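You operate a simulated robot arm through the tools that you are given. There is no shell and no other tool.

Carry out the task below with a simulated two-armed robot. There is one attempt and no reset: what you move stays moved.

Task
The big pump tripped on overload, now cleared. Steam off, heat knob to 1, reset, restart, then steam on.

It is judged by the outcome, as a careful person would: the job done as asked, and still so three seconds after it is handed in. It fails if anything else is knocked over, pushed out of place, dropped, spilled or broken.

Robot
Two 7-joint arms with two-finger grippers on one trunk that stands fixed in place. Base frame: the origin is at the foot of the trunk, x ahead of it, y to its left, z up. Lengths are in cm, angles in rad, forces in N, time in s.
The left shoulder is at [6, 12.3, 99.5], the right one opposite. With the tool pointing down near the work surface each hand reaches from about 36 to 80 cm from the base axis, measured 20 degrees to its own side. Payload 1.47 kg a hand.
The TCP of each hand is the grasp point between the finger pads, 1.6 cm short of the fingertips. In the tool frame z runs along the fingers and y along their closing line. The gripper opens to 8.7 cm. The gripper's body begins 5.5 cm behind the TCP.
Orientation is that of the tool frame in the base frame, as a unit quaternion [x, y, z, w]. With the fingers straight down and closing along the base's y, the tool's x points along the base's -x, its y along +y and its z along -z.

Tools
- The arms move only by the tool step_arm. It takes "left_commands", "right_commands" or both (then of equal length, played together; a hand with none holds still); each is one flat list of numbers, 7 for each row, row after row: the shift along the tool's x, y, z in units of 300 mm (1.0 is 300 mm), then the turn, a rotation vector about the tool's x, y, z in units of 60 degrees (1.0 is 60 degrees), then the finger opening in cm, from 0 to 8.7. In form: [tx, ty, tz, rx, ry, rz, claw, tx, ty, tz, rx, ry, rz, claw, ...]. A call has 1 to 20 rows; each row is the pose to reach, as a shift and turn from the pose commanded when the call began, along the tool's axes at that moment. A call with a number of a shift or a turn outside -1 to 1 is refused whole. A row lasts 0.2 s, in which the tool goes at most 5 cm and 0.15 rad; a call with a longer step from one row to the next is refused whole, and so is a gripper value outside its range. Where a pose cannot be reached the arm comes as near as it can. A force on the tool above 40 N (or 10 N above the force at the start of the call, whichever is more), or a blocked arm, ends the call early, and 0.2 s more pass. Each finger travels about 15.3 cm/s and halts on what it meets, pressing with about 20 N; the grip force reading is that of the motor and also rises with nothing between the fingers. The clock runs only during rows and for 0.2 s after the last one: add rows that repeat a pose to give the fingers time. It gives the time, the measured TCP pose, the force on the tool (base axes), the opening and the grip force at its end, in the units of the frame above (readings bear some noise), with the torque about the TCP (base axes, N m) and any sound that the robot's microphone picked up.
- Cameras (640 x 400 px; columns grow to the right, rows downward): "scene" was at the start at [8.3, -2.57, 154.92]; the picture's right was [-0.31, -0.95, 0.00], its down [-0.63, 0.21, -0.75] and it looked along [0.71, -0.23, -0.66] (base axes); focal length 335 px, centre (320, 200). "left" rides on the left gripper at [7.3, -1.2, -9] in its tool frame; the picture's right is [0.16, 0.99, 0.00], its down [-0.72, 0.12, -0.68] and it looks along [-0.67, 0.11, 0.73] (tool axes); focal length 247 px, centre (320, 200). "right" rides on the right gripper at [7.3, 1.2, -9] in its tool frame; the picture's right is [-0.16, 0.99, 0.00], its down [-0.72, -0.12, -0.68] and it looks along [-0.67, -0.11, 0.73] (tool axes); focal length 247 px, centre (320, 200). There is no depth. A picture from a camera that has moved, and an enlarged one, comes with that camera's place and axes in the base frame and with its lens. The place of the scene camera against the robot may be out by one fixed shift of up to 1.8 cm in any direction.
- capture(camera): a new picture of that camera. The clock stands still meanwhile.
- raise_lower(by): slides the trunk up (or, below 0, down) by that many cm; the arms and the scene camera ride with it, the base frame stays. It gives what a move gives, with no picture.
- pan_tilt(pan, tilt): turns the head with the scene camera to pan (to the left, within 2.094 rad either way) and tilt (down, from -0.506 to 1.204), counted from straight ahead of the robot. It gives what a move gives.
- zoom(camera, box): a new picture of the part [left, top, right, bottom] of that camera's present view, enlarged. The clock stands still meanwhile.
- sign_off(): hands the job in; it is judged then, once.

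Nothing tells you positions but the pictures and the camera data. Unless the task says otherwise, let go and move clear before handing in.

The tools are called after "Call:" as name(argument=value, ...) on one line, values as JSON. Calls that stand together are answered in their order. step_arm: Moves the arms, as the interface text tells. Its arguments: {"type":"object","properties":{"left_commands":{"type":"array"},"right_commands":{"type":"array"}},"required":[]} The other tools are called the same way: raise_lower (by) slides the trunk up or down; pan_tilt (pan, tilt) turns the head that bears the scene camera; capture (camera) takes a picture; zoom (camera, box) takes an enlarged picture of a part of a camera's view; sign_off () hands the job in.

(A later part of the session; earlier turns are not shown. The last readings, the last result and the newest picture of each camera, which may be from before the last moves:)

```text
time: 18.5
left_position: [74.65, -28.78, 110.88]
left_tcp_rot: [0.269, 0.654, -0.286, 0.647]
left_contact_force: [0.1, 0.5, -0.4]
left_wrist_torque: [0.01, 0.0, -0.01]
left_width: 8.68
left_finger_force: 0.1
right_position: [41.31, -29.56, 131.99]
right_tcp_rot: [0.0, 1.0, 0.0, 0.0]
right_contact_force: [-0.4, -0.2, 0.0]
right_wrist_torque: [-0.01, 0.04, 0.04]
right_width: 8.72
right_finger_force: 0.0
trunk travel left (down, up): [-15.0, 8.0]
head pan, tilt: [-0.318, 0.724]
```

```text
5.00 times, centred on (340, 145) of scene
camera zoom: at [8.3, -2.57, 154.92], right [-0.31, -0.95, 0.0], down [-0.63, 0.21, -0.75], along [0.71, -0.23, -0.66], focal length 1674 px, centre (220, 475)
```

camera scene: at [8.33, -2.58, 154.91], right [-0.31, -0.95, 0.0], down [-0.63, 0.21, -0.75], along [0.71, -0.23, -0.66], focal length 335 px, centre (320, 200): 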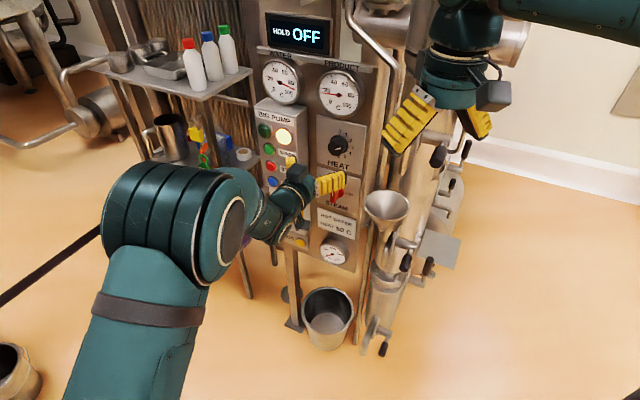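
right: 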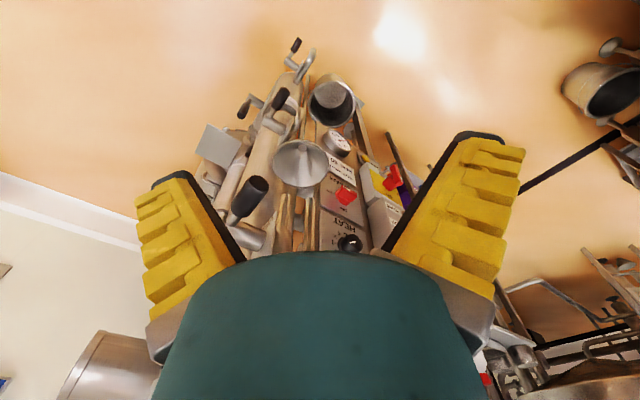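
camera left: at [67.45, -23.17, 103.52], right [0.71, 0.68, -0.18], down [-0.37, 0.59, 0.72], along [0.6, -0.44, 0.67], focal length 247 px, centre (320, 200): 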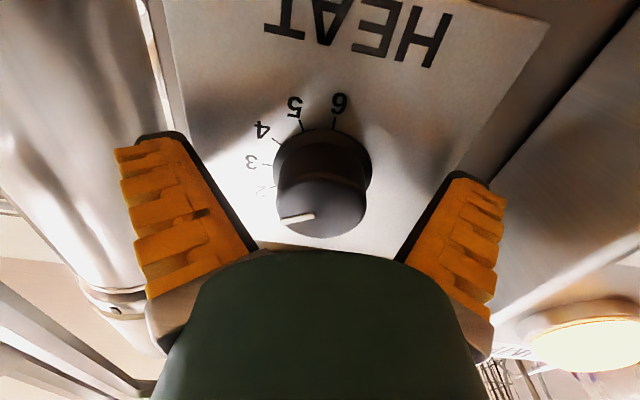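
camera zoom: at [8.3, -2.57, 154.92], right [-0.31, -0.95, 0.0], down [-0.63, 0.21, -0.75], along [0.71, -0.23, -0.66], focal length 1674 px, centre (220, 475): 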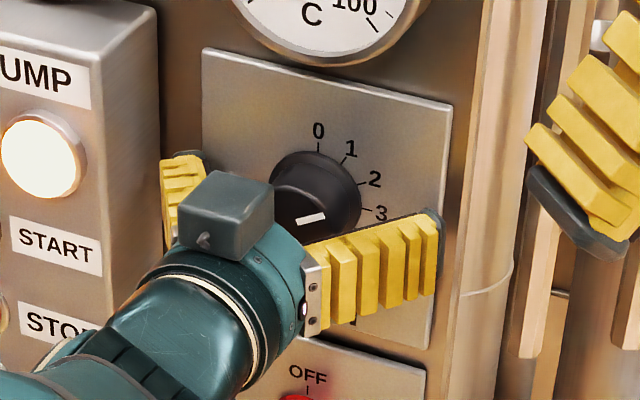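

The knob is centred between the open fingers. I'll close on it.

Call:
step_arm(left_commands=[0, 0, 0, 0, 0, 0, 6, 0, 0, 0, 0, 0, 0, 4.5, 0, 0, 0, 0, 0, 0, 2, 0, 0, 0, 0, 0, 0, 0])

Call:
capture(camera="left")

Call:
zoom(camera="scene", box=[300, 105, 380, 185])

```text
time: 19.5
left_position: [74.8, -28.21, 111.05]
left_tcp_rot: [0.267, 0.654, -0.286, 0.647]
left_contact_force: [-2.3, 26.3, -0.8]
left_wrist_torque: [0.02, 0.01, 1.08]
left_width: 4.85
left_finger_force: 20.4
right_position: [41.4, -29.28, 132.14]
right_tcp_rot: [-0.001, 1.0, -0.001, 0.0]
right_contact_force: [-0.8, 0.4, -0.9]
right_wrist_torque: [-0.01, 0.03, 0.02]
right_width: 8.69
right_finger_force: 0.1
trunk travel left (down, up): [-15.0, 8.0]
head pan, tilt: [-0.318, 0.724]
```

```text
taken
camera left: at [67.54, -22.66, 103.54], right [0.71, 0.68, -0.19], down [-0.37, 0.58, 0.72], along [0.6, -0.44, 0.67], focal length 247 px, centre (320, 200)
```

left: 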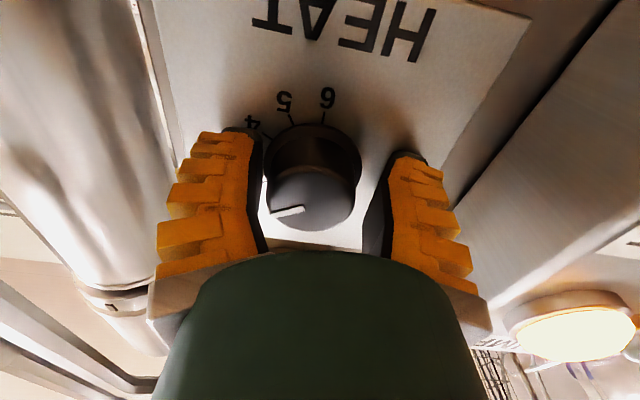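

```text
5.00 times, centred on (340, 145) of scene
camera zoom: at [8.29, -2.14, 154.93], right [-0.31, -0.95, 0.0], down [-0.63, 0.2, -0.75], along [0.71, -0.24, -0.66], focal length 1674 px, centre (220, 475)
```

zoom: 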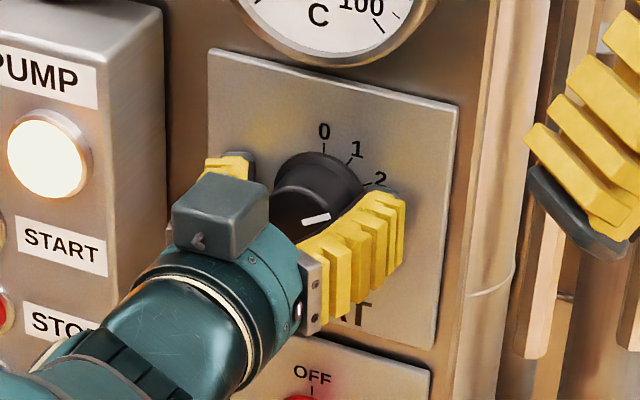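

I'm gripping the knob, but the hand is about 0.5 cm off-centre and pushed sideways by 26 N. I'll ease the hand over to remove that side load before turning.

Call:
step_arm(left_commands=[0, 0.01, -0.005, 0, 0, 0, 0, 0, 0.02, -0.01, 0, 0, 0, 0, 0, 0.02, -0.01, 0, 0, 0, 0])

Call:
zoom(camera="left", box=[220, 80, 440, 260])

```text
time: 20.3
left_position: [74.91, -27.93, 110.95]
left_tcp_rot: [0.268, 0.653, -0.287, 0.647]
left_contact_force: [-7.5, 19.4, -2.5]
left_wrist_torque: [0.01, 0.08, 0.77]
left_width: 3.99
left_finger_force: 19.3
right_position: [41.38, -29.34, 132.11]
right_tcp_rot: [0.0, 1.0, 0.0, 0.0]
right_contact_force: [0.0, -0.4, -0.7]
right_wrist_torque: [-0.02, -0.01, 0.04]
right_width: 8.7
right_finger_force: 0.1
trunk travel left (down, up): [-15.0, 8.0]
head pan, tilt: [-0.318, 0.724]
```

```text
2.22 times, centred on (330, 170) of left
camera zoom: at [67.59, -22.44, 103.56], right [0.71, 0.68, -0.18], down [-0.37, 0.59, 0.72], along [0.59, -0.44, 0.67], focal length 549 px, centre (298, 267)
```

zoom: 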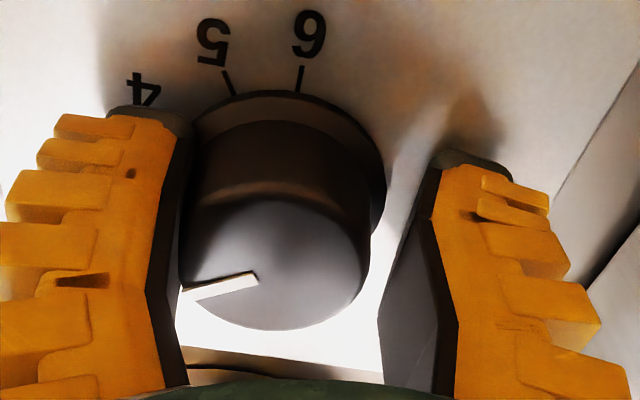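

The side load isn't where I expected it. I'll look more closely before turning anything.

Call:
zoom(camera="scene", box=[300, 105, 380, 185])

Call:
capture(camera="scene")

Call:
capture(camera="right")

Call:
capture(camera="left")

```text
5.00 times, centred on (340, 145) of scene
camera zoom: at [8.22, -2.28, 154.93], right [-0.31, -0.95, 0.0], down [-0.63, 0.21, -0.75], along [0.71, -0.24, -0.66], focal length 1674 px, centre (220, 475)
```

zoom: 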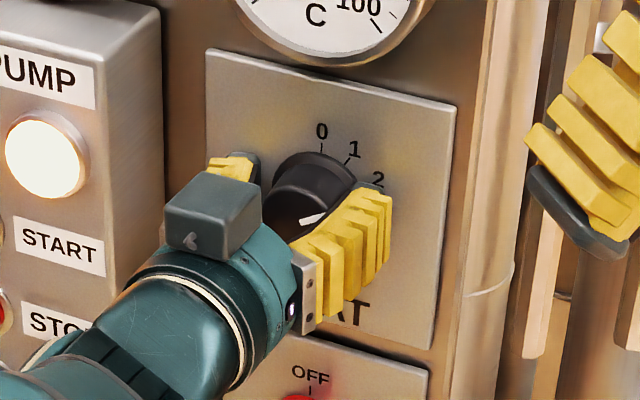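

```text
taken
camera scene: at [8.22, -2.28, 154.93], right [-0.31, -0.95, 0.0], down [-0.63, 0.21, -0.75], along [0.71, -0.24, -0.66], focal length 335 px, centre (320, 200)
```

scene: 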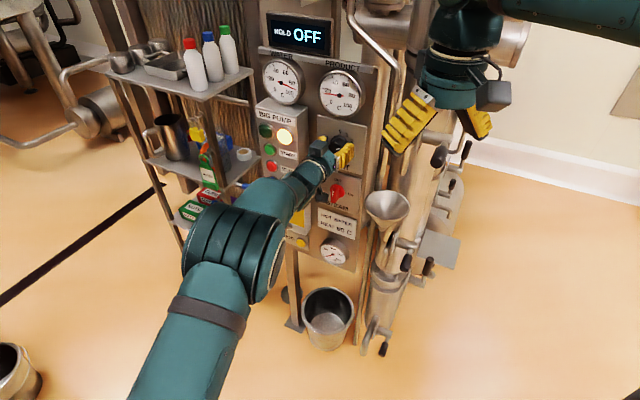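

```text
taken
camera right: at [34.07, -28.07, 140.98], right [0.16, 0.99, 0.0], down [0.72, -0.11, 0.68], along [0.67, -0.11, -0.73], focal length 247 px, centre (320, 200)
```

right: 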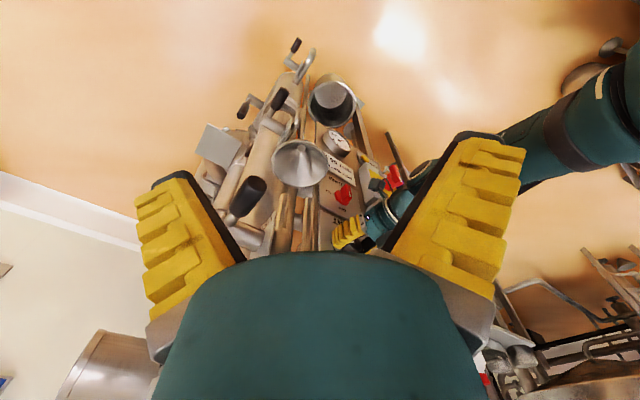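

```text
taken
camera left: at [67.59, -22.44, 103.56], right [0.71, 0.68, -0.18], down [-0.37, 0.59, 0.72], along [0.59, -0.44, 0.67], focal length 247 px, centre (320, 200)
```

left: 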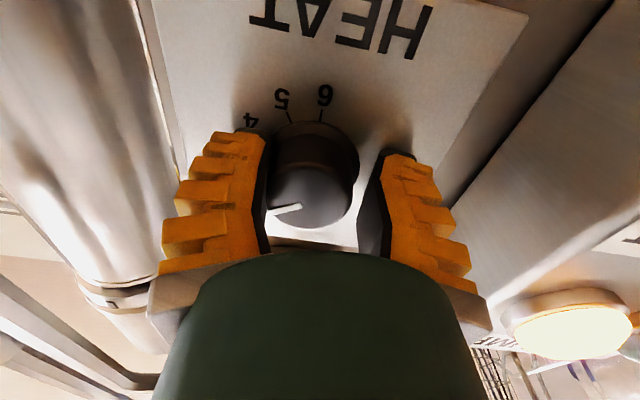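

I'll open the fingers slightly and read the force to see which contact is causing it.

Call:
step_arm(left_commands=[0, 0, 0, 0, 0, 0, 5, 0, 0, 0, 0, 0, 0, 6])

Call:
zoom(camera="left", box=[220, 80, 440, 260])

Call:
zoom(camera="scene", box=[300, 105, 380, 185])

```text
time: 20.9
left_position: [74.82, -28.31, 111.1]
left_tcp_rot: [0.27, 0.651, -0.287, 0.648]
left_contact_force: [-0.2, -0.6, 0.1]
left_wrist_torque: [0.01, 0.02, 0.0]
left_width: 6.49
left_finger_force: 3.3
right_position: [41.2, -29.68, 132.07]
right_tcp_rot: [0.0, 1.0, 0.0, 0.0]
right_contact_force: [0.7, 0.4, -0.1]
right_wrist_torque: [0.03, 0.03, -0.03]
right_width: 8.71
right_finger_force: 0.1
trunk travel left (down, up): [-15.0, 8.0]
head pan, tilt: [-0.318, 0.724]
```

```text
2.22 times, centred on (330, 170) of left
camera zoom: at [67.71, -22.67, 103.71], right [0.71, 0.68, -0.18], down [-0.38, 0.59, 0.72], along [0.59, -0.44, 0.67], focal length 549 px, centre (298, 267)
```

zoom: 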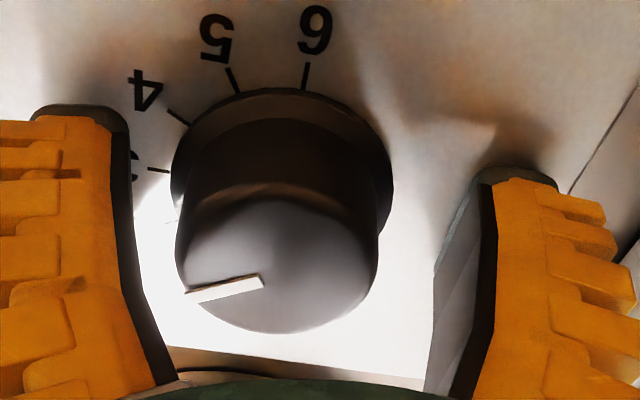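

```text
5.00 times, centred on (340, 145) of scene
camera zoom: at [8.3, -2.57, 154.93], right [-0.31, -0.95, 0.0], down [-0.63, 0.21, -0.75], along [0.71, -0.23, -0.66], focal length 1674 px, centre (220, 475)
```

zoom: 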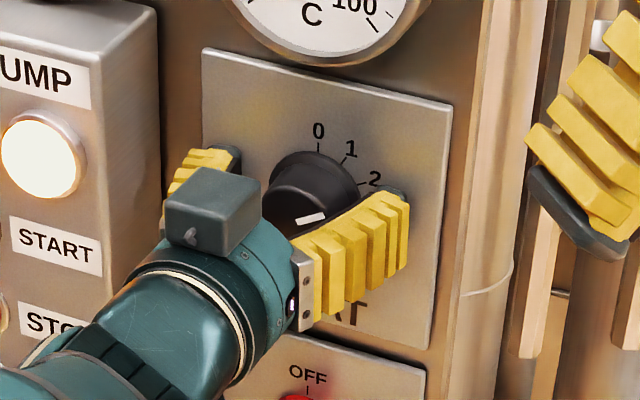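

The force pattern fits a fingertip dragging on the HEAT plate as the fingers close: outward force at the left tip plus friction. I'll back off 0.6 cm, shift 0.4 cm right to centre, and grip again.

Call:
step_arm(left_commands=[0, 0, -0.02, 0, 0, 0, 6.5, 0, -0.013, -0.022, 0, 0, 0, 6.5, 0, -0.013, -0.022, 0, 0, 0, 5, 0, -0.013, -0.022, 0, 0, 0, 3, 0, -0.013, -0.022, 0, 0, 0, 0, 0, -0.013, -0.022, 0, 0, 0, 0])

Call:
capture(camera="left")

Call:
zoom(camera="scene", box=[300, 105, 380, 185])

```text
time: 22.3
left_position: [74.08, -27.94, 111.09]
left_tcp_rot: [0.27, 0.653, -0.285, 0.648]
left_contact_force: [-8.7, 1.2, 1.0]
left_wrist_torque: [-0.1, -0.13, 0.01]
left_width: 3.3
left_finger_force: 30.4
right_position: [41.23, -29.51, 132.11]
right_tcp_rot: [0.001, 1.0, 0.0, 0.001]
right_contact_force: [0.4, -0.4, 0.3]
right_wrist_torque: [0.0, -0.01, 0.01]
right_width: 8.69
right_finger_force: 0.0
trunk travel left (down, up): [-15.0, 8.0]
head pan, tilt: [-0.318, 0.724]
```

```text
taken
camera left: at [66.83, -22.33, 103.64], right [0.71, 0.68, -0.18], down [-0.37, 0.59, 0.72], along [0.59, -0.44, 0.67], focal length 247 px, centre (320, 200)
```

left: 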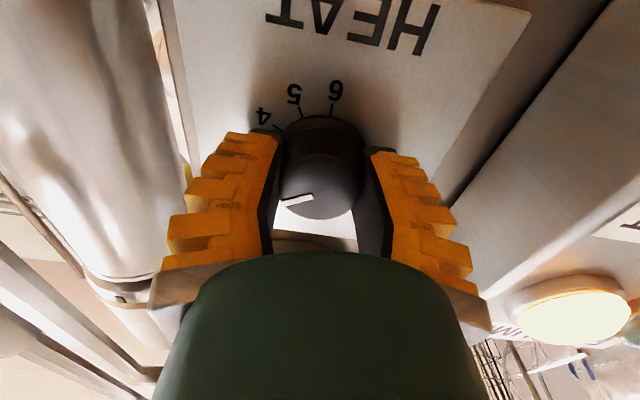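

```text
5.00 times, centred on (340, 145) of scene
camera zoom: at [8.17, -2.55, 154.93], right [-0.31, -0.95, 0.0], down [-0.63, 0.21, -0.75], along [0.71, -0.23, -0.66], focal length 1674 px, centre (220, 475)
```

zoom: 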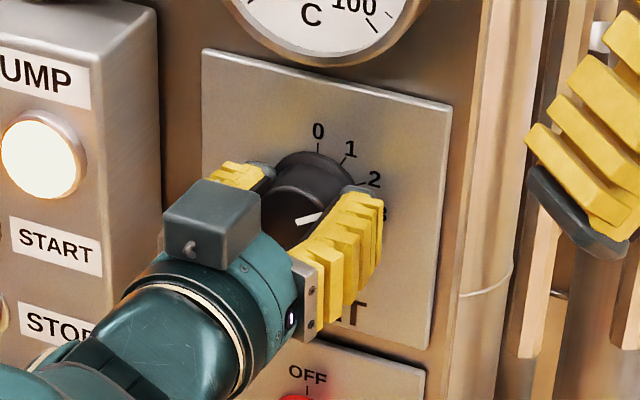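

Now I have a clean grip: both fingers on the knob and little net force. I'll turn it counter-clockwise 30°, from 2 to 1.

Call:
step_arm(left_commands=[0, 0, 0, 0, 0, -0.08, 0, 0, 0, 0, 0, 0, -0.16, 0, 0, 0, 0, 0, 0, -0.24, 0, 0, 0, 0, 0, 0, -0.32, 0, 0, 0, 0, 0, 0, -0.4, 0, 0, 0, 0, 0, 0, -0.5, 0, 0, 0, 0, 0, 0, -0.5, 0])

Call:
capture(camera="left")

Call:
zoom(camera="scene", box=[300, 105, 380, 185])

```text
time: 23.9
left_position: [73.94, -27.89, 111.07]
left_tcp_rot: [0.091, 0.701, -0.445, 0.551]
left_contact_force: [-10.7, 1.0, 0.4]
left_wrist_torque: [-0.01, -0.03, -0.1]
left_width: 3.09
left_finger_force: 30.0
right_position: [41.29, -29.53, 132.02]
right_tcp_rot: [0.0, 1.0, 0.0, 0.0]
right_contact_force: [-0.9, -0.1, -0.1]
right_wrist_torque: [0.01, 0.02, 0.02]
right_width: 8.68
right_finger_force: 0.1
trunk travel left (down, up): [-15.0, 8.0]
head pan, tilt: [-0.318, 0.724]
```

```text
taken
camera left: at [64.28, -24.7, 105.3], right [0.55, 0.52, -0.65], down [-0.13, 0.82, 0.56], along [0.83, -0.22, 0.52], focal length 247 px, centre (320, 200)
```

left: 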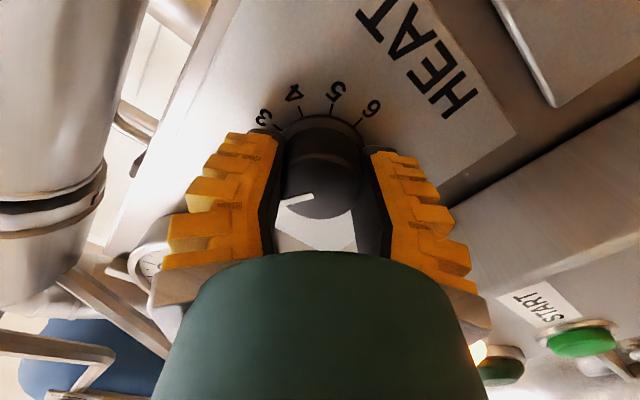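

```text
5.00 times, centred on (340, 145) of scene
camera zoom: at [8.12, -2.55, 154.93], right [-0.31, -0.95, 0.0], down [-0.63, 0.21, -0.75], along [0.71, -0.23, -0.66], focal length 1674 px, centre (220, 475)
```

zoom: 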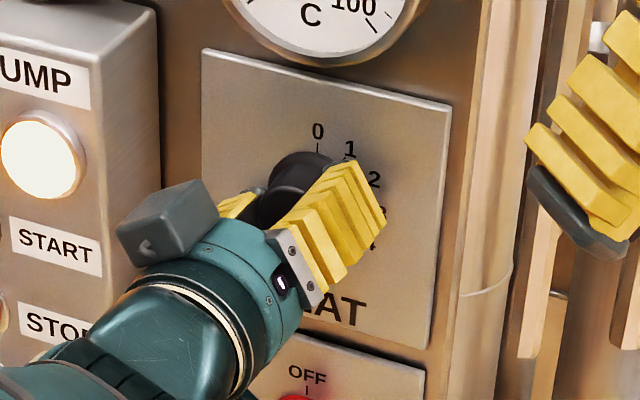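

The knob turned with the hand. I'll open, back away and check the pointer.

Call:
step_arm(left_commands=[0, 0, 0, 0, 0, 0, 5, 0, 0, 0, 0, 0, 0, 8, 0, 0, -0.1, 0, 0, 0, 8.7, 0, 0, -0.22, 0, 0, 0, 8.7, 0, 0, -0.35, 0, 0, 0.1, 8.7])

Call:
capture(camera="left")

Call:
zoom(camera="scene", box=[310, 115, 370, 175])

Call:
zoom(camera="scene", box=[240, 40, 380, 220])

```text
time: 25.1
left_position: [66.82, -20.1, 111.31]
left_tcp_rot: [0.129, 0.694, -0.415, 0.574]
left_contact_force: [-0.4, 0.1, -0.3]
left_wrist_torque: [0.0, -0.01, 0.0]
left_width: 8.7
left_finger_force: 0.0
right_position: [41.16, -29.52, 132.1]
right_tcp_rot: [0.0, 1.0, 0.0, -0.001]
right_contact_force: [0.0, 0.6, 0.6]
right_wrist_torque: [0.0, -0.02, 0.0]
right_width: 8.7
right_finger_force: 0.2
trunk travel left (down, up): [-15.0, 8.0]
head pan, tilt: [-0.318, 0.724]
```

```text
taken
camera left: at [57.55, -16.46, 104.98], right [0.6, 0.57, -0.57], down [-0.17, 0.78, 0.6], along [0.78, -0.26, 0.56], focal length 247 px, centre (320, 200)
```

left: 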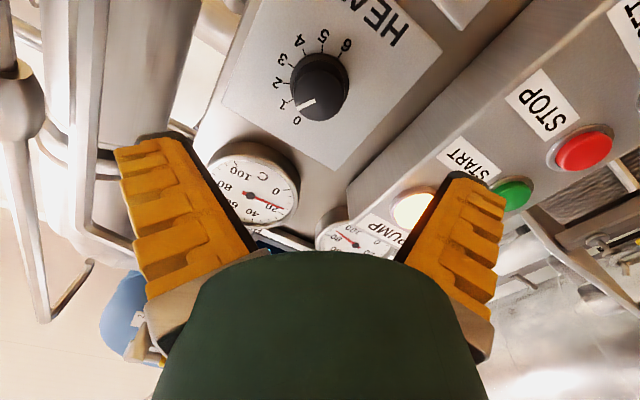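

```text
6.67 times, centred on (340, 145) of scene
camera zoom: at [8.18, -2.53, 154.93], right [-0.31, -0.95, 0.0], down [-0.63, 0.21, -0.75], along [0.71, -0.23, -0.66], focal length 2232 px, centre (187, 567)
```

zoom: 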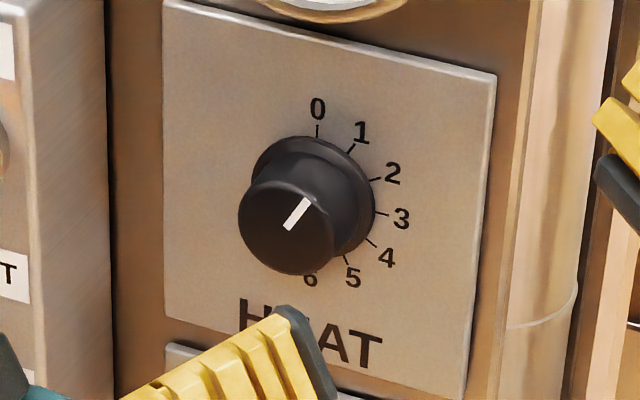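

```text
2.22 times, centred on (310, 130) of scene
camera zoom: at [8.18, -2.53, 154.93], right [-0.31, -0.95, 0.0], down [-0.63, 0.21, -0.75], along [0.71, -0.23, -0.66], focal length 744 px, centre (342, 356)
```

zoom: 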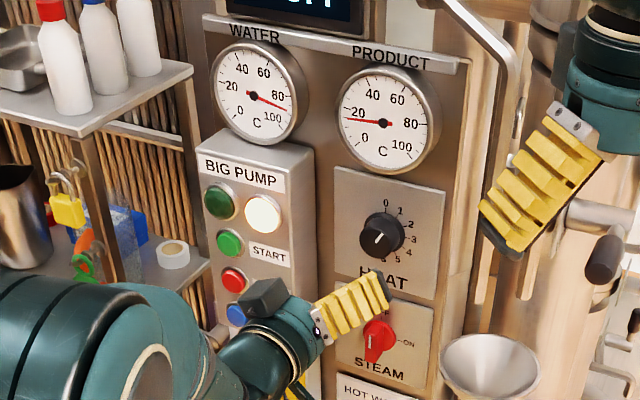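

Call:
zoom(camera="left", box=[260, 30, 380, 140])

Call:
zoom(camera="scene", box=[325, 127, 361, 163])

```text
3.64 times, centred on (320, 85) of left
camera zoom: at [57.55, -16.46, 104.98], right [0.6, 0.57, -0.57], down [-0.17, 0.78, 0.6], along [0.78, -0.26, 0.56], focal length 898 px, centre (320, 618)
```

zoom: 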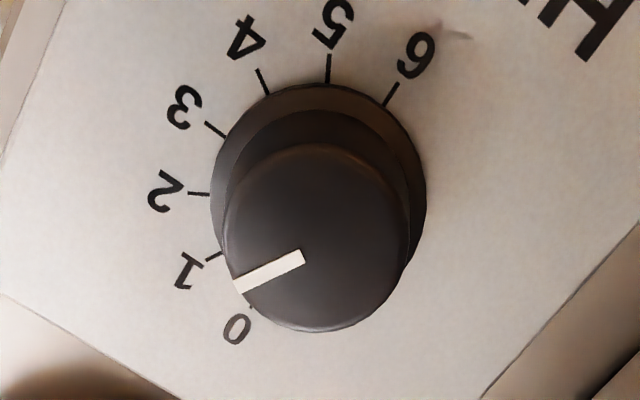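

```text
11.11 times, centred on (343, 145) of scene
camera zoom: at [8.18, -2.53, 154.93], right [-0.31, -0.95, 0.0], down [-0.63, 0.21, -0.75], along [0.71, -0.23, -0.66], focal length 3720 px, centre (64, 811)
```

zoom: 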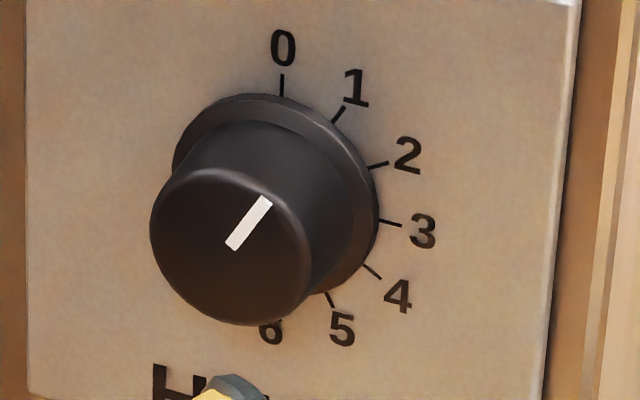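

HEAT's pointer now lines up with 1. Next is RESET (blue), which I place at about (83.5, -12.9, 97), with START at about (83.4, -13, 107.5). I'll move to a standoff in front of RESET with the fingers closed, rolled so the wrist camera stays clear of the breaker handle.

Call:
step_arm(left_commands=[0.031, 0.12, -0.03, 0, 0, -0.1, 6, 0.062, 0.24, -0.06, 0, 0, -0.2, 3, 0.093, 0.36, -0.092, 0, 0, -0.3, 0, 0.125, 0.479, -0.092, 0, 0, -0.4, 0, 0.156, 0.599, -0.092, 0, 0, -0.5, 0, 0.187, 0.719, -0.092, 0, 0, -0.6, 0])

Call:
capture(camera="left")

Call:
capture(camera="scene")

Call:
zoom(camera="scene", box=[230, 100, 350, 220])

```text
time: 26.5
left_position: [77.58, -6.37, 96.77]
left_tcp_rot: [-0.094, 0.7, -0.572, 0.417]
left_contact_force: [0.2, -0.3, -0.4]
left_wrist_torque: [-0.02, 0.03, -0.01]
left_width: 0.01
left_finger_force: 20.2
right_position: [41.53, -29.61, 131.95]
right_tcp_rot: [-0.001, 1.0, 0.0, 0.0]
right_contact_force: [0.1, -0.1, 0.3]
right_wrist_torque: [-0.04, 0.02, -0.01]
right_width: 8.69
right_finger_force: 0.0
trunk travel left (down, up): [-15.0, 8.0]
head pan, tilt: [-0.318, 0.724]
```

```text
taken
camera left: at [66.3, -4.65, 94.1], right [0.24, 0.23, -0.94], down [0.03, 0.97, 0.24], along [0.97, -0.09, 0.23], focal length 247 px, centre (320, 200)
```

left: 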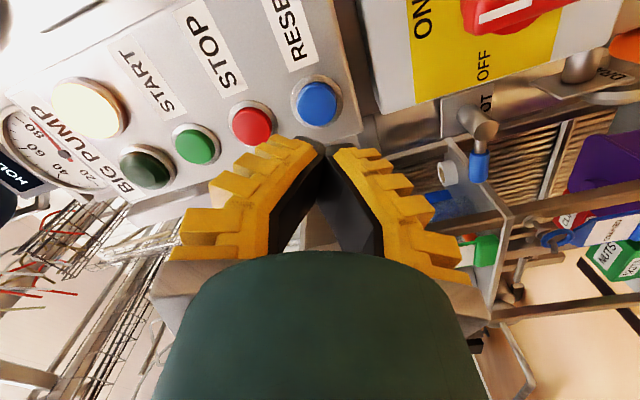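

```text
taken
camera scene: at [8.38, -2.52, 154.91], right [-0.31, -0.95, 0.0], down [-0.63, 0.21, -0.75], along [0.71, -0.23, -0.66], focal length 335 px, centre (320, 200)
```

scene: 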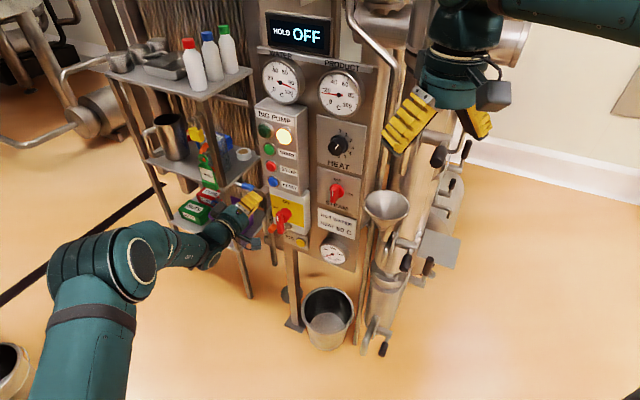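

```text
3.33 times, centred on (290, 160) of scene
camera zoom: at [8.38, -2.52, 154.91], right [-0.31, -0.95, 0.0], down [-0.63, 0.21, -0.75], along [0.71, -0.23, -0.66], focal length 1116 px, centre (420, 333)
```

zoom: 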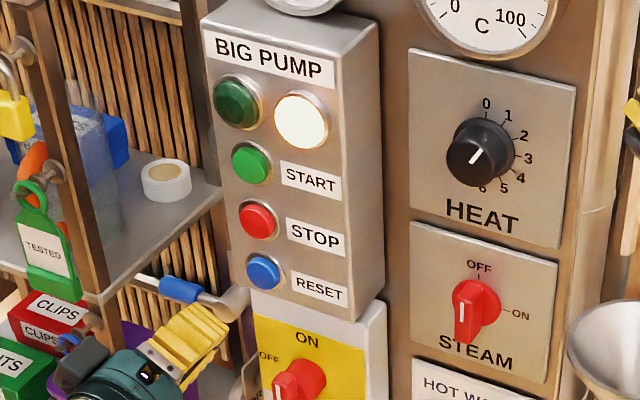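

RESET sits right ahead of the closed fingertips, about 7 cm away and slightly right. I'll press it.

Call:
step_arm(left_commands=[0.013, -0.007, 0.1, 0, 0, 0, 0, 0.013, -0.007, 0.19, 0, 0, 0, 0, 0.013, -0.007, 0.225, 0, 0, 0, 0, 0.013, -0.007, 0.245, 0, 0, 0, 0, 0.013, -0.007, 0.265, 0, 0, 0, 0, 0.013, -0.007, 0.275, 0, 0, 0, 0])

Call:
capture(camera="left")

Call:
zoom(camera="scene", box=[230, 100, 350, 220])

```text
time: 27.9
left_position: [82.39, -12.69, 96.68]
left_tcp_rot: [-0.094, 0.7, -0.572, 0.417]
left_contact_force: [-13.4, 13.0, -0.7]
left_wrist_torque: [0.03, -0.1, 0.11]
left_width: 0.58
left_finger_force: 28.3
right_position: [41.17, -29.5, 132.25]
right_tcp_rot: [-0.001, 1.0, 0.001, 0.001]
right_contact_force: [-0.4, 0.0, 0.1]
right_wrist_torque: [0.02, -0.01, -0.02]
right_width: 8.71
right_finger_force: 0.0
trunk travel left (down, up): [-15.0, 8.0]
head pan, tilt: [-0.318, 0.724]
heard: click
```

```text
taken
camera left: at [71.3, -10.9, 94.18], right [0.24, 0.23, -0.94], down [0.03, 0.97, 0.24], along [0.97, -0.09, 0.23], focal length 247 px, centre (320, 200)
```

left: 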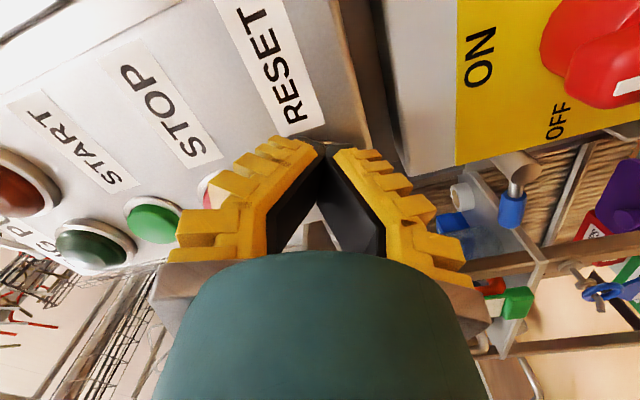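

```text
3.33 times, centred on (290, 160) of scene
camera zoom: at [8.11, -2.41, 154.93], right [-0.31, -0.95, 0.0], down [-0.63, 0.21, -0.75], along [0.71, -0.23, -0.66], focal length 1116 px, centre (420, 333)
```

zoom: 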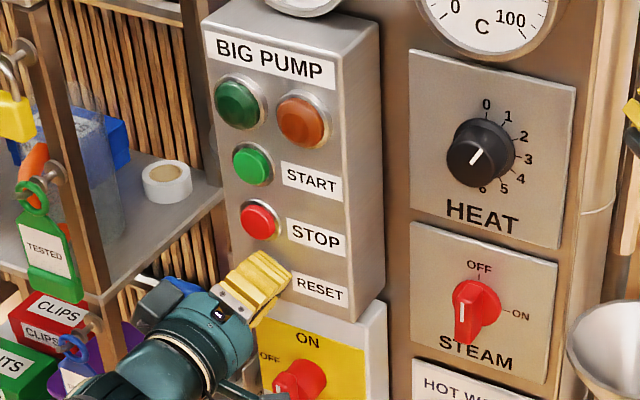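

A click was heard and the trip lamp went out. I'll back off, move up past STOP without touching it, and line up on START.

Call:
step_arm(left_commands=[0, 0, -0.08, 0, 0, 0, 0, 0, 0, -0.18, 0, 0, 0, 0, -0.06, -0.1, -0.18, 0, 0, 0, 0, -0.12, -0.2, -0.18, 0, 0, 0, 0, -0.186, -0.309, -0.18, 0, 0, 0, 0, -0.186, -0.309, -0.18, 0, 0, 0, 0])

Call:
capture(camera="left")

Call:
zoom(camera="scene", box=[240, 50, 370, 220])

```text
time: 29.3
left_position: [79.25, -8.41, 107.43]
left_tcp_rot: [-0.094, 0.7, -0.572, 0.416]
left_contact_force: [-0.3, -0.3, -0.3]
left_wrist_torque: [-0.03, -0.01, 0.0]
left_width: 0.0
left_finger_force: 28.5
right_position: [41.49, -29.59, 132.09]
right_tcp_rot: [-0.001, 1.0, -0.001, 0.0]
right_contact_force: [0.9, 0.8, 0.3]
right_wrist_torque: [0.03, 0.0, 0.03]
right_width: 8.7
right_finger_force: 0.0
trunk travel left (down, up): [-15.0, 8.0]
head pan, tilt: [-0.318, 0.724]
```

```text
taken
camera left: at [67.98, -6.69, 104.81], right [0.24, 0.23, -0.94], down [0.03, 0.97, 0.24], along [0.97, -0.09, 0.23], focal length 247 px, centre (320, 200)
```

left: 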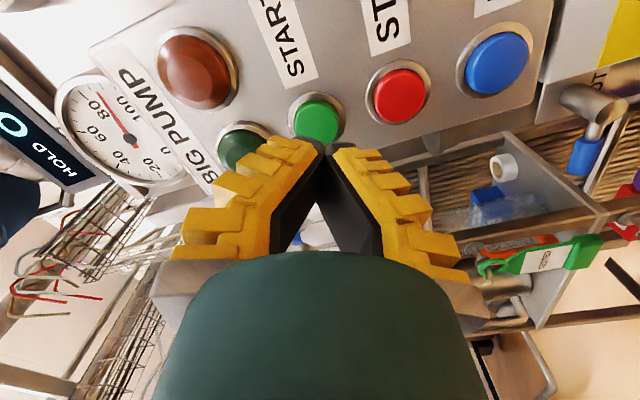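

```text
2.35 times, centred on (305, 135) of scene
camera zoom: at [8.36, -2.55, 154.91], right [-0.31, -0.95, 0.0], down [-0.63, 0.21, -0.75], along [0.71, -0.23, -0.66], focal length 788 px, centre (355, 353)
```

zoom: 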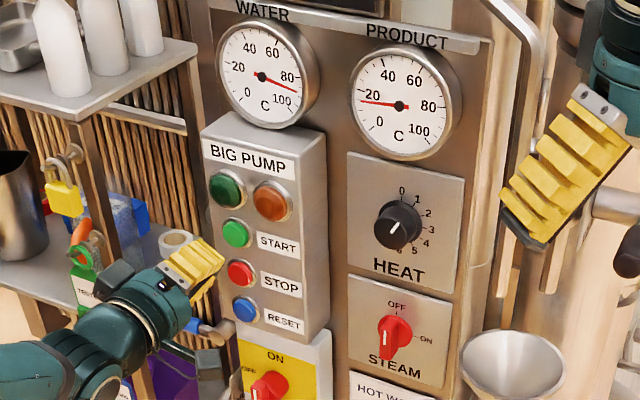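

START is straight ahead of the fingertips, and the trip lamp is still out. I'll press START.

Call:
step_arm(left_commands=[0.009, -0.005, 0.1, 0, 0, 0, 0, 0.009, -0.005, 0.14, 0, 0, 0, 0, 0.009, -0.005, 0.165, 0, 0, 0, 0, 0.009, -0.005, 0.18, 0, 0, 0, 0, 0.009, -0.005, 0.19, 0, 0, 0, 0])

Call:
zoom(camera="scene", box=[240, 50, 370, 220])

Call:
capture(camera="scene")

```text
time: 30.5
left_position: [82.8, -12.71, 107.49]
left_tcp_rot: [-0.093, 0.7, -0.572, 0.417]
left_contact_force: [-20.3, 16.5, -2.0]
left_wrist_torque: [0.09, -0.04, 0.12]
left_width: 0.62
left_finger_force: 28.4
right_position: [41.11, -29.42, 132.24]
right_tcp_rot: [0.0, 1.0, -0.001, 0.002]
right_contact_force: [0.0, 0.2, -0.8]
right_wrist_torque: [-0.02, -0.03, -0.03]
right_width: 8.67
right_finger_force: 0.0
trunk travel left (down, up): [-15.0, 8.0]
head pan, tilt: [-0.318, 0.724]
heard: click
```

```text
2.35 times, centred on (305, 135) of scene
camera zoom: at [8.02, -2.33, 154.94], right [-0.31, -0.95, 0.0], down [-0.63, 0.21, -0.75], along [0.71, -0.23, -0.66], focal length 788 px, centre (355, 353)
```

zoom: 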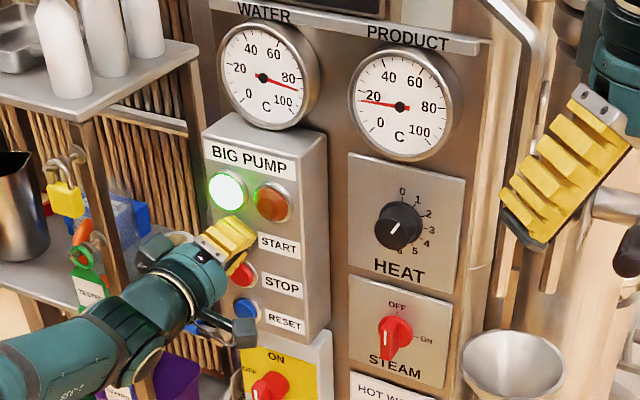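

```text
taken
camera scene: at [8.02, -2.33, 154.94], right [-0.31, -0.95, 0.0], down [-0.63, 0.21, -0.75], along [0.71, -0.23, -0.66], focal length 335 px, centre (320, 200)
```

scene: 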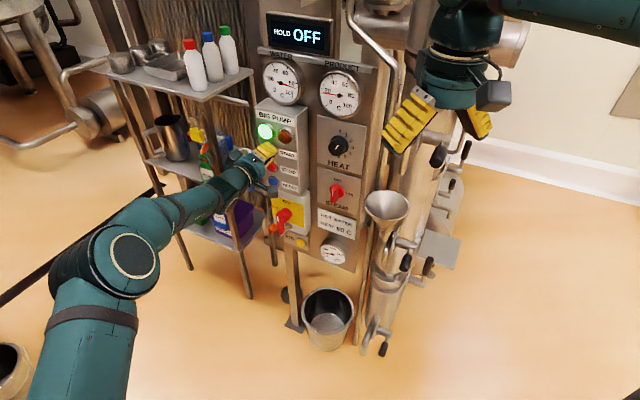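

The green run lamp is lit, so the pump has restarted. I'll back off and move to the upper-left of the steam bar to push it clockwise to ON, first checking that the pump stays running.

Call:
step_arm(left_commands=[0, 0, -0.09, 0, 0, 0, 0, 0, 0, -0.18, 0, 0, 0.1, 0, 0.08, 0, -0.17, 0, 0, 0.22, 0, 0.17, 0, -0.165, 0, 0, 0.34, 0, 0.26, 0.002, -0.16, 0, 0, 0.46, 0, 0.35, 0.004, -0.155, 0, 0, 0.58, 0, 0.44, 0.005, -0.15, 0, 0, 0.72, 0, 0.52, 0.006, -0.148, 0, 0, 0.86, 0, 0.553, 0.007, -0.147, 0, 0, 1.0, 0])

Call:
capture(camera="left")

Call:
capture(camera="scene")

Call:
zoom(camera="scene", box=[250, 50, 380, 270])

Call:
zoom(camera="scene", box=[305, 155, 375, 225])

```text
time: 32.5
left_position: [69.47, -19.81, 99.33]
left_tcp_rot: [0.271, 0.653, -0.285, 0.647]
left_contact_force: [0.2, -0.4, 0.5]
left_wrist_torque: [0.0, 0.02, 0.01]
left_width: 0.0
left_finger_force: 27.9
right_position: [41.15, -29.62, 132.03]
right_tcp_rot: [0.0, 1.0, 0.0, 0.0]
right_contact_force: [0.6, -0.5, 0.4]
right_wrist_torque: [0.0, -0.01, 0.02]
right_width: 8.7
right_finger_force: 0.1
trunk travel left (down, up): [-15.0, 8.0]
head pan, tilt: [-0.318, 0.724]
```

```text
taken
camera left: at [62.26, -14.17, 91.92], right [0.71, 0.68, -0.18], down [-0.37, 0.58, 0.72], along [0.59, -0.44, 0.67], focal length 247 px, centre (320, 200)
```

left: 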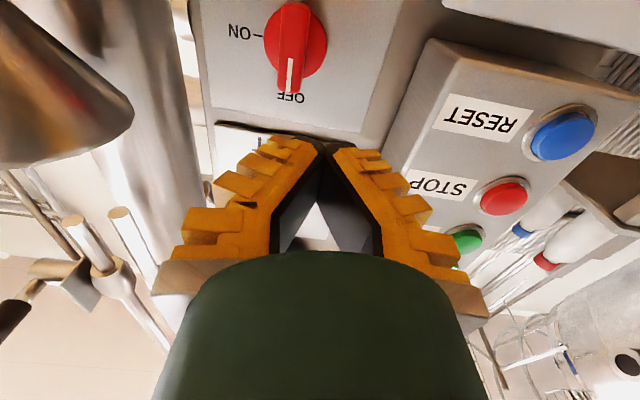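

```text
taken
camera scene: at [8.28, -2.61, 154.92], right [-0.31, -0.95, 0.0], down [-0.63, 0.21, -0.75], along [0.71, -0.23, -0.66], focal length 335 px, centre (320, 200)
```

scene: 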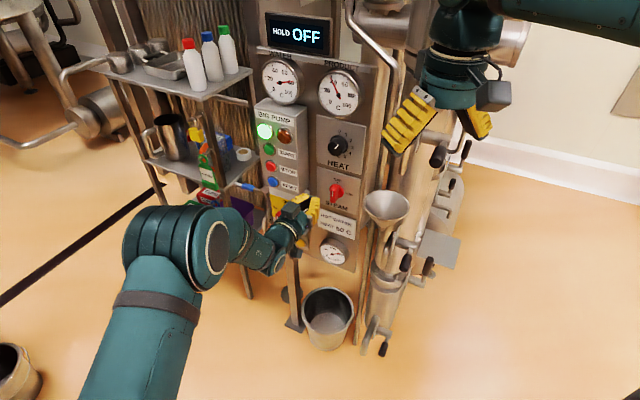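

```text
1.82 times, centred on (315, 160) of scene
camera zoom: at [8.28, -2.61, 154.92], right [-0.31, -0.95, 0.0], down [-0.63, 0.21, -0.75], along [0.71, -0.23, -0.66], focal length 609 px, centre (329, 273)
```

zoom: 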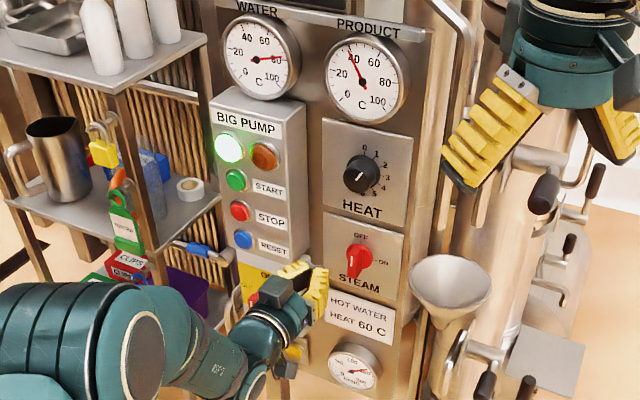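

```text
5.71 times, centred on (340, 190) of scene
camera zoom: at [8.28, -2.61, 154.92], right [-0.31, -0.95, 0.0], down [-0.63, 0.21, -0.75], along [0.71, -0.23, -0.66], focal length 1913 px, centre (206, 257)
```

zoom: 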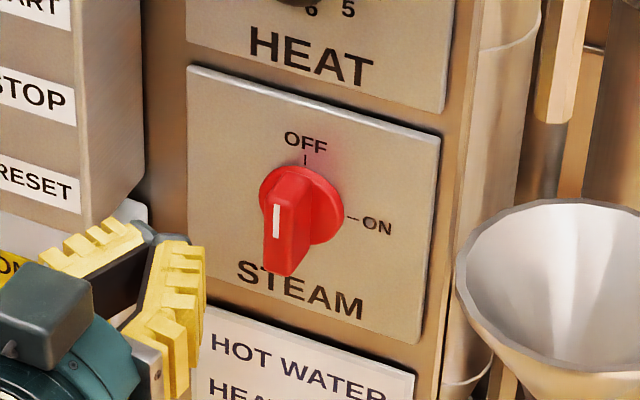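

The pump is running: flow is up and the water is cooling. The upper end of the steam bar is near z≈98.4, u≈-34.2. I'll advance the fingertips to just left of that end.

Call:
step_arm(left_commands=[-0.004, 0, 0.1, 0, 0, 0, 0, -0.008, 0, 0.2, 0, 0, 0, 0, -0.008, 0, 0.25, 0, 0, 0, 0, -0.008, 0, 0.277, 0, 0, 0, 0])

Call:
capture(camera="left")

Call:
zoom(camera="scene", box=[315, 165, 365, 215])

```text
time: 33.5
left_position: [74.55, -24.86, 99.38]
left_tcp_rot: [0.27, 0.654, -0.285, 0.646]
left_contact_force: [-36.2, 31.1, 11.3]
left_wrist_torque: [0.05, 0.45, -1.14]
left_width: 0.0
left_finger_force: 26.8
right_position: [40.73, -29.28, 132.44]
right_tcp_rot: [0.0, 1.0, 0.0, 0.001]
right_contact_force: [-1.1, -1.0, 0.4]
right_wrist_torque: [0.06, 0.02, 0.04]
right_width: 8.7
right_finger_force: 0.2
trunk travel left (down, up): [-15.0, 8.0]
head pan, tilt: [-0.318, 0.724]
stopped in row 4 (left hand): the force on the tool passed its limit at 66 N (the readings are from after the stop); the commanded pose is now the measured one
```

```text
taken
camera left: at [67.31, -19.31, 92.08], right [0.71, 0.68, -0.18], down [-0.37, 0.58, 0.72], along [0.6, -0.44, 0.67], focal length 247 px, centre (320, 200)
```

left: 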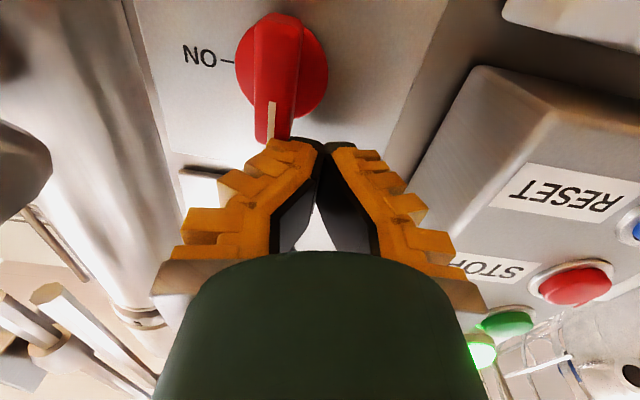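

```text
8.00 times, centred on (340, 190) of scene
camera zoom: at [7.68, -2.2, 154.98], right [-0.31, -0.95, 0.0], down [-0.63, 0.21, -0.75], along [0.71, -0.24, -0.66], focal length 2678 px, centre (160, 280)
```

zoom: 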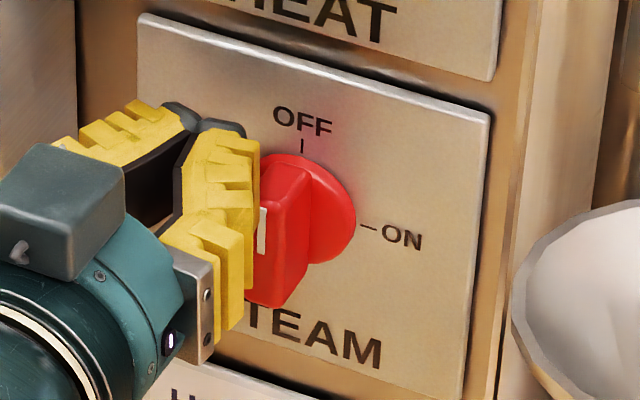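

A finger edge caught the front of the bar, so I need to start further left. I'll back off, shift about 1.1 cm left, and go in again.

Call:
step_arm(left_commands=[0, 0, -0.05, 0, 0, 0, 0, 0, 0.02, -0.067, 0, 0, 0, 0, -0.003, 0.037, -0.05, 0, 0, 0, 0, -0.003, 0.037, 0, 0, 0, 0, 0, -0.003, 0.037, 0.02, 0, 0, 0, 0, -0.003, 0.037, 0.033, 0, 0, 0, 0])

Call:
capture(camera="left")

Call:
zoom(camera="scene", box=[315, 165, 365, 215])

```text
time: 34.9
left_position: [76.47, -25.26, 99.2]
left_tcp_rot: [0.27, 0.656, -0.284, 0.645]
left_contact_force: [-0.5, -0.4, -0.5]
left_wrist_torque: [-0.01, 0.01, 0.02]
left_width: 0.02
left_finger_force: 28.5
right_position: [41.3, -29.72, 132.11]
right_tcp_rot: [0.0, 1.0, 0.0, 0.0]
right_contact_force: [0.4, -0.7, 0.6]
right_wrist_torque: [0.0, 0.03, 0.06]
right_width: 8.73
right_finger_force: 0.2
trunk travel left (down, up): [-15.0, 8.0]
head pan, tilt: [-0.318, 0.724]
```

```text
taken
camera left: at [69.06, -19.64, 91.79], right [0.71, 0.68, -0.18], down [-0.37, 0.58, 0.73], along [0.6, -0.45, 0.66], focal length 247 px, centre (320, 200)
```

left: 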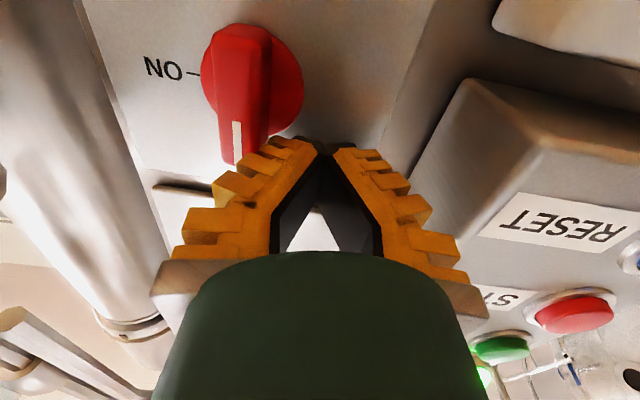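

```text
8.00 times, centred on (340, 190) of scene
camera zoom: at [8.3, -2.57, 154.92], right [-0.31, -0.95, 0.0], down [-0.63, 0.21, -0.75], along [0.71, -0.23, -0.66], focal length 2678 px, centre (160, 280)
```

zoom: 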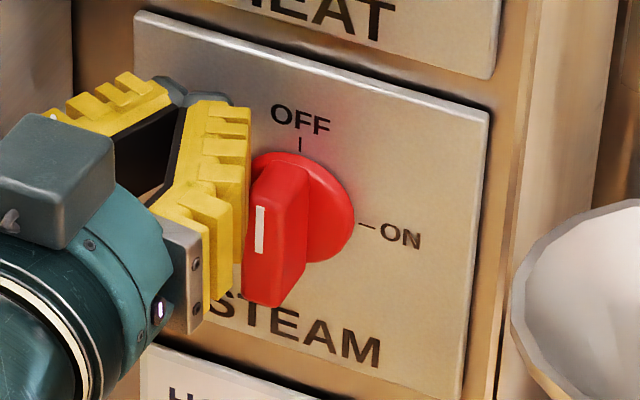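

The fingertips are clear, just left of the bar's upper end. I'll rise a little for leverage, then push right.

Call:
step_arm(left_commands=[-0.013, 0, 0, 0, 0, 0, 0, -0.013, -0.02, 0, 0, 0, 0, 0, -0.013, -0.037, 0, 0, 0, 0, 0, -0.013, -0.05, 0, 0, 0, 0, 0, -0.013, -0.06, 0, 0, 0, 0, 0, -0.013, -0.07, 0, 0, 0, 0, 0, -0.012, -0.08, 0, 0, 0, 0, 0, -0.01, -0.09, 0, 0, 0, 0, 0, -0.008, -0.1, 0, 0, 0, 0, 0])

Call:
zoom(camera="scene", box=[315, 165, 365, 215])

Call:
capture(camera="left")

```text
time: 36.9
left_position: [74.19, -27.36, 99.43]
left_tcp_rot: [0.271, 0.656, -0.285, 0.644]
left_contact_force: [0.1, 0.8, 1.0]
left_wrist_torque: [0.02, 0.01, 0.03]
left_width: 0.0
left_finger_force: 28.5
right_position: [41.32, -29.61, 132.05]
right_tcp_rot: [0.001, 1.0, 0.0, 0.0]
right_contact_force: [0.4, -0.1, 0.2]
right_wrist_torque: [0.0, -0.01, 0.01]
right_width: 8.68
right_finger_force: 0.1
trunk travel left (down, up): [-15.0, 8.0]
head pan, tilt: [-0.318, 0.724]
```

```text
8.00 times, centred on (340, 190) of scene
camera zoom: at [8.29, -2.58, 154.92], right [-0.31, -0.95, 0.0], down [-0.63, 0.21, -0.75], along [0.71, -0.23, -0.66], focal length 2678 px, centre (160, 280)
```

zoom: 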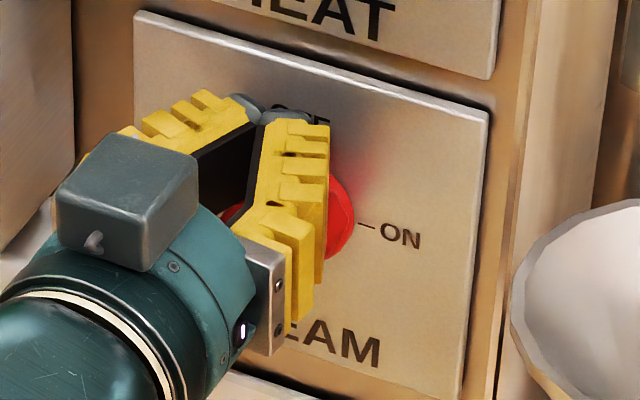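

```text
taken
camera left: at [66.92, -21.63, 92.13], right [0.71, 0.68, -0.18], down [-0.37, 0.58, 0.73], along [0.6, -0.45, 0.66], focal length 247 px, centre (320, 200)
```

left: 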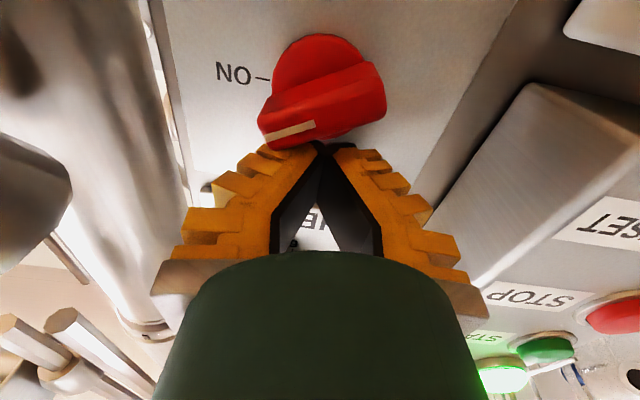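

The bar has turned most of the way to ON but still sits slightly above horizontal. I'll move right and press its end down to finish.

Call:
step_arm(left_commands=[0, -0.025, 0, 0, 0, 0, 0, 0.005, -0.05, 0, 0, 0, 0, 0, 0.012, -0.067, 0, 0, 0, 0, 0, 0.022, -0.072, 0, 0, 0, 0, 0, 0.034, -0.075, 0, 0, 0, 0, 0, 0.045, -0.075, 0, 0, 0, 0, 0])

Call:
zoom(camera="scene", box=[315, 165, 365, 215])

Call:
capture(camera="left")

```text
time: 38.3
left_position: [72.58, -28.92, 98.69]
left_tcp_rot: [0.27, 0.653, -0.286, 0.647]
left_contact_force: [-0.1, 1.5, 12.6]
left_wrist_torque: [0.12, -0.04, 0.03]
left_width: 0.0
left_finger_force: 27.8
right_position: [41.2, -29.56, 132.08]
right_tcp_rot: [0.0, 1.0, 0.0, -0.001]
right_contact_force: [-0.3, -0.5, 0.5]
right_wrist_torque: [-0.01, 0.0, -0.02]
right_width: 8.68
right_finger_force: 0.0
trunk travel left (down, up): [-15.0, 8.0]
head pan, tilt: [-0.318, 0.724]
```

```text
8.00 times, centred on (340, 190) of scene
camera zoom: at [8.17, -2.51, 154.94], right [-0.31, -0.95, 0.0], down [-0.63, 0.21, -0.75], along [0.71, -0.23, -0.66], focal length 2678 px, centre (160, 280)
```

zoom: 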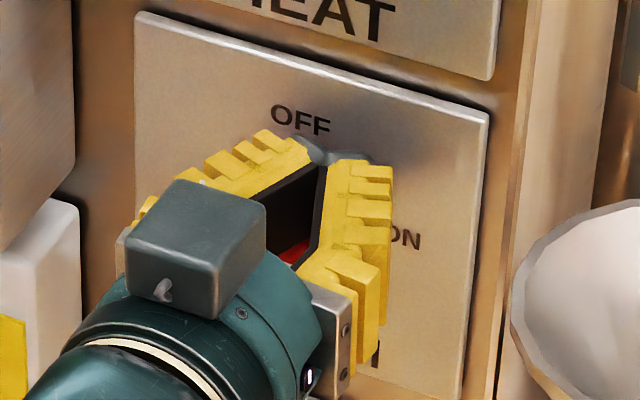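

```text
taken
camera left: at [65.32, -23.29, 91.21], right [0.71, 0.68, -0.18], down [-0.37, 0.58, 0.72], along [0.6, -0.44, 0.67], focal length 247 px, centre (320, 200)
```

left: 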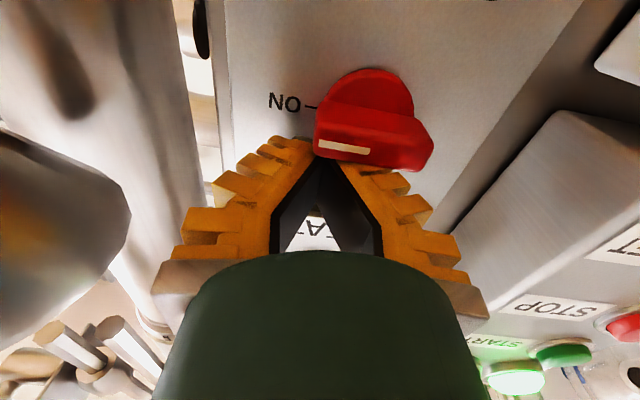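

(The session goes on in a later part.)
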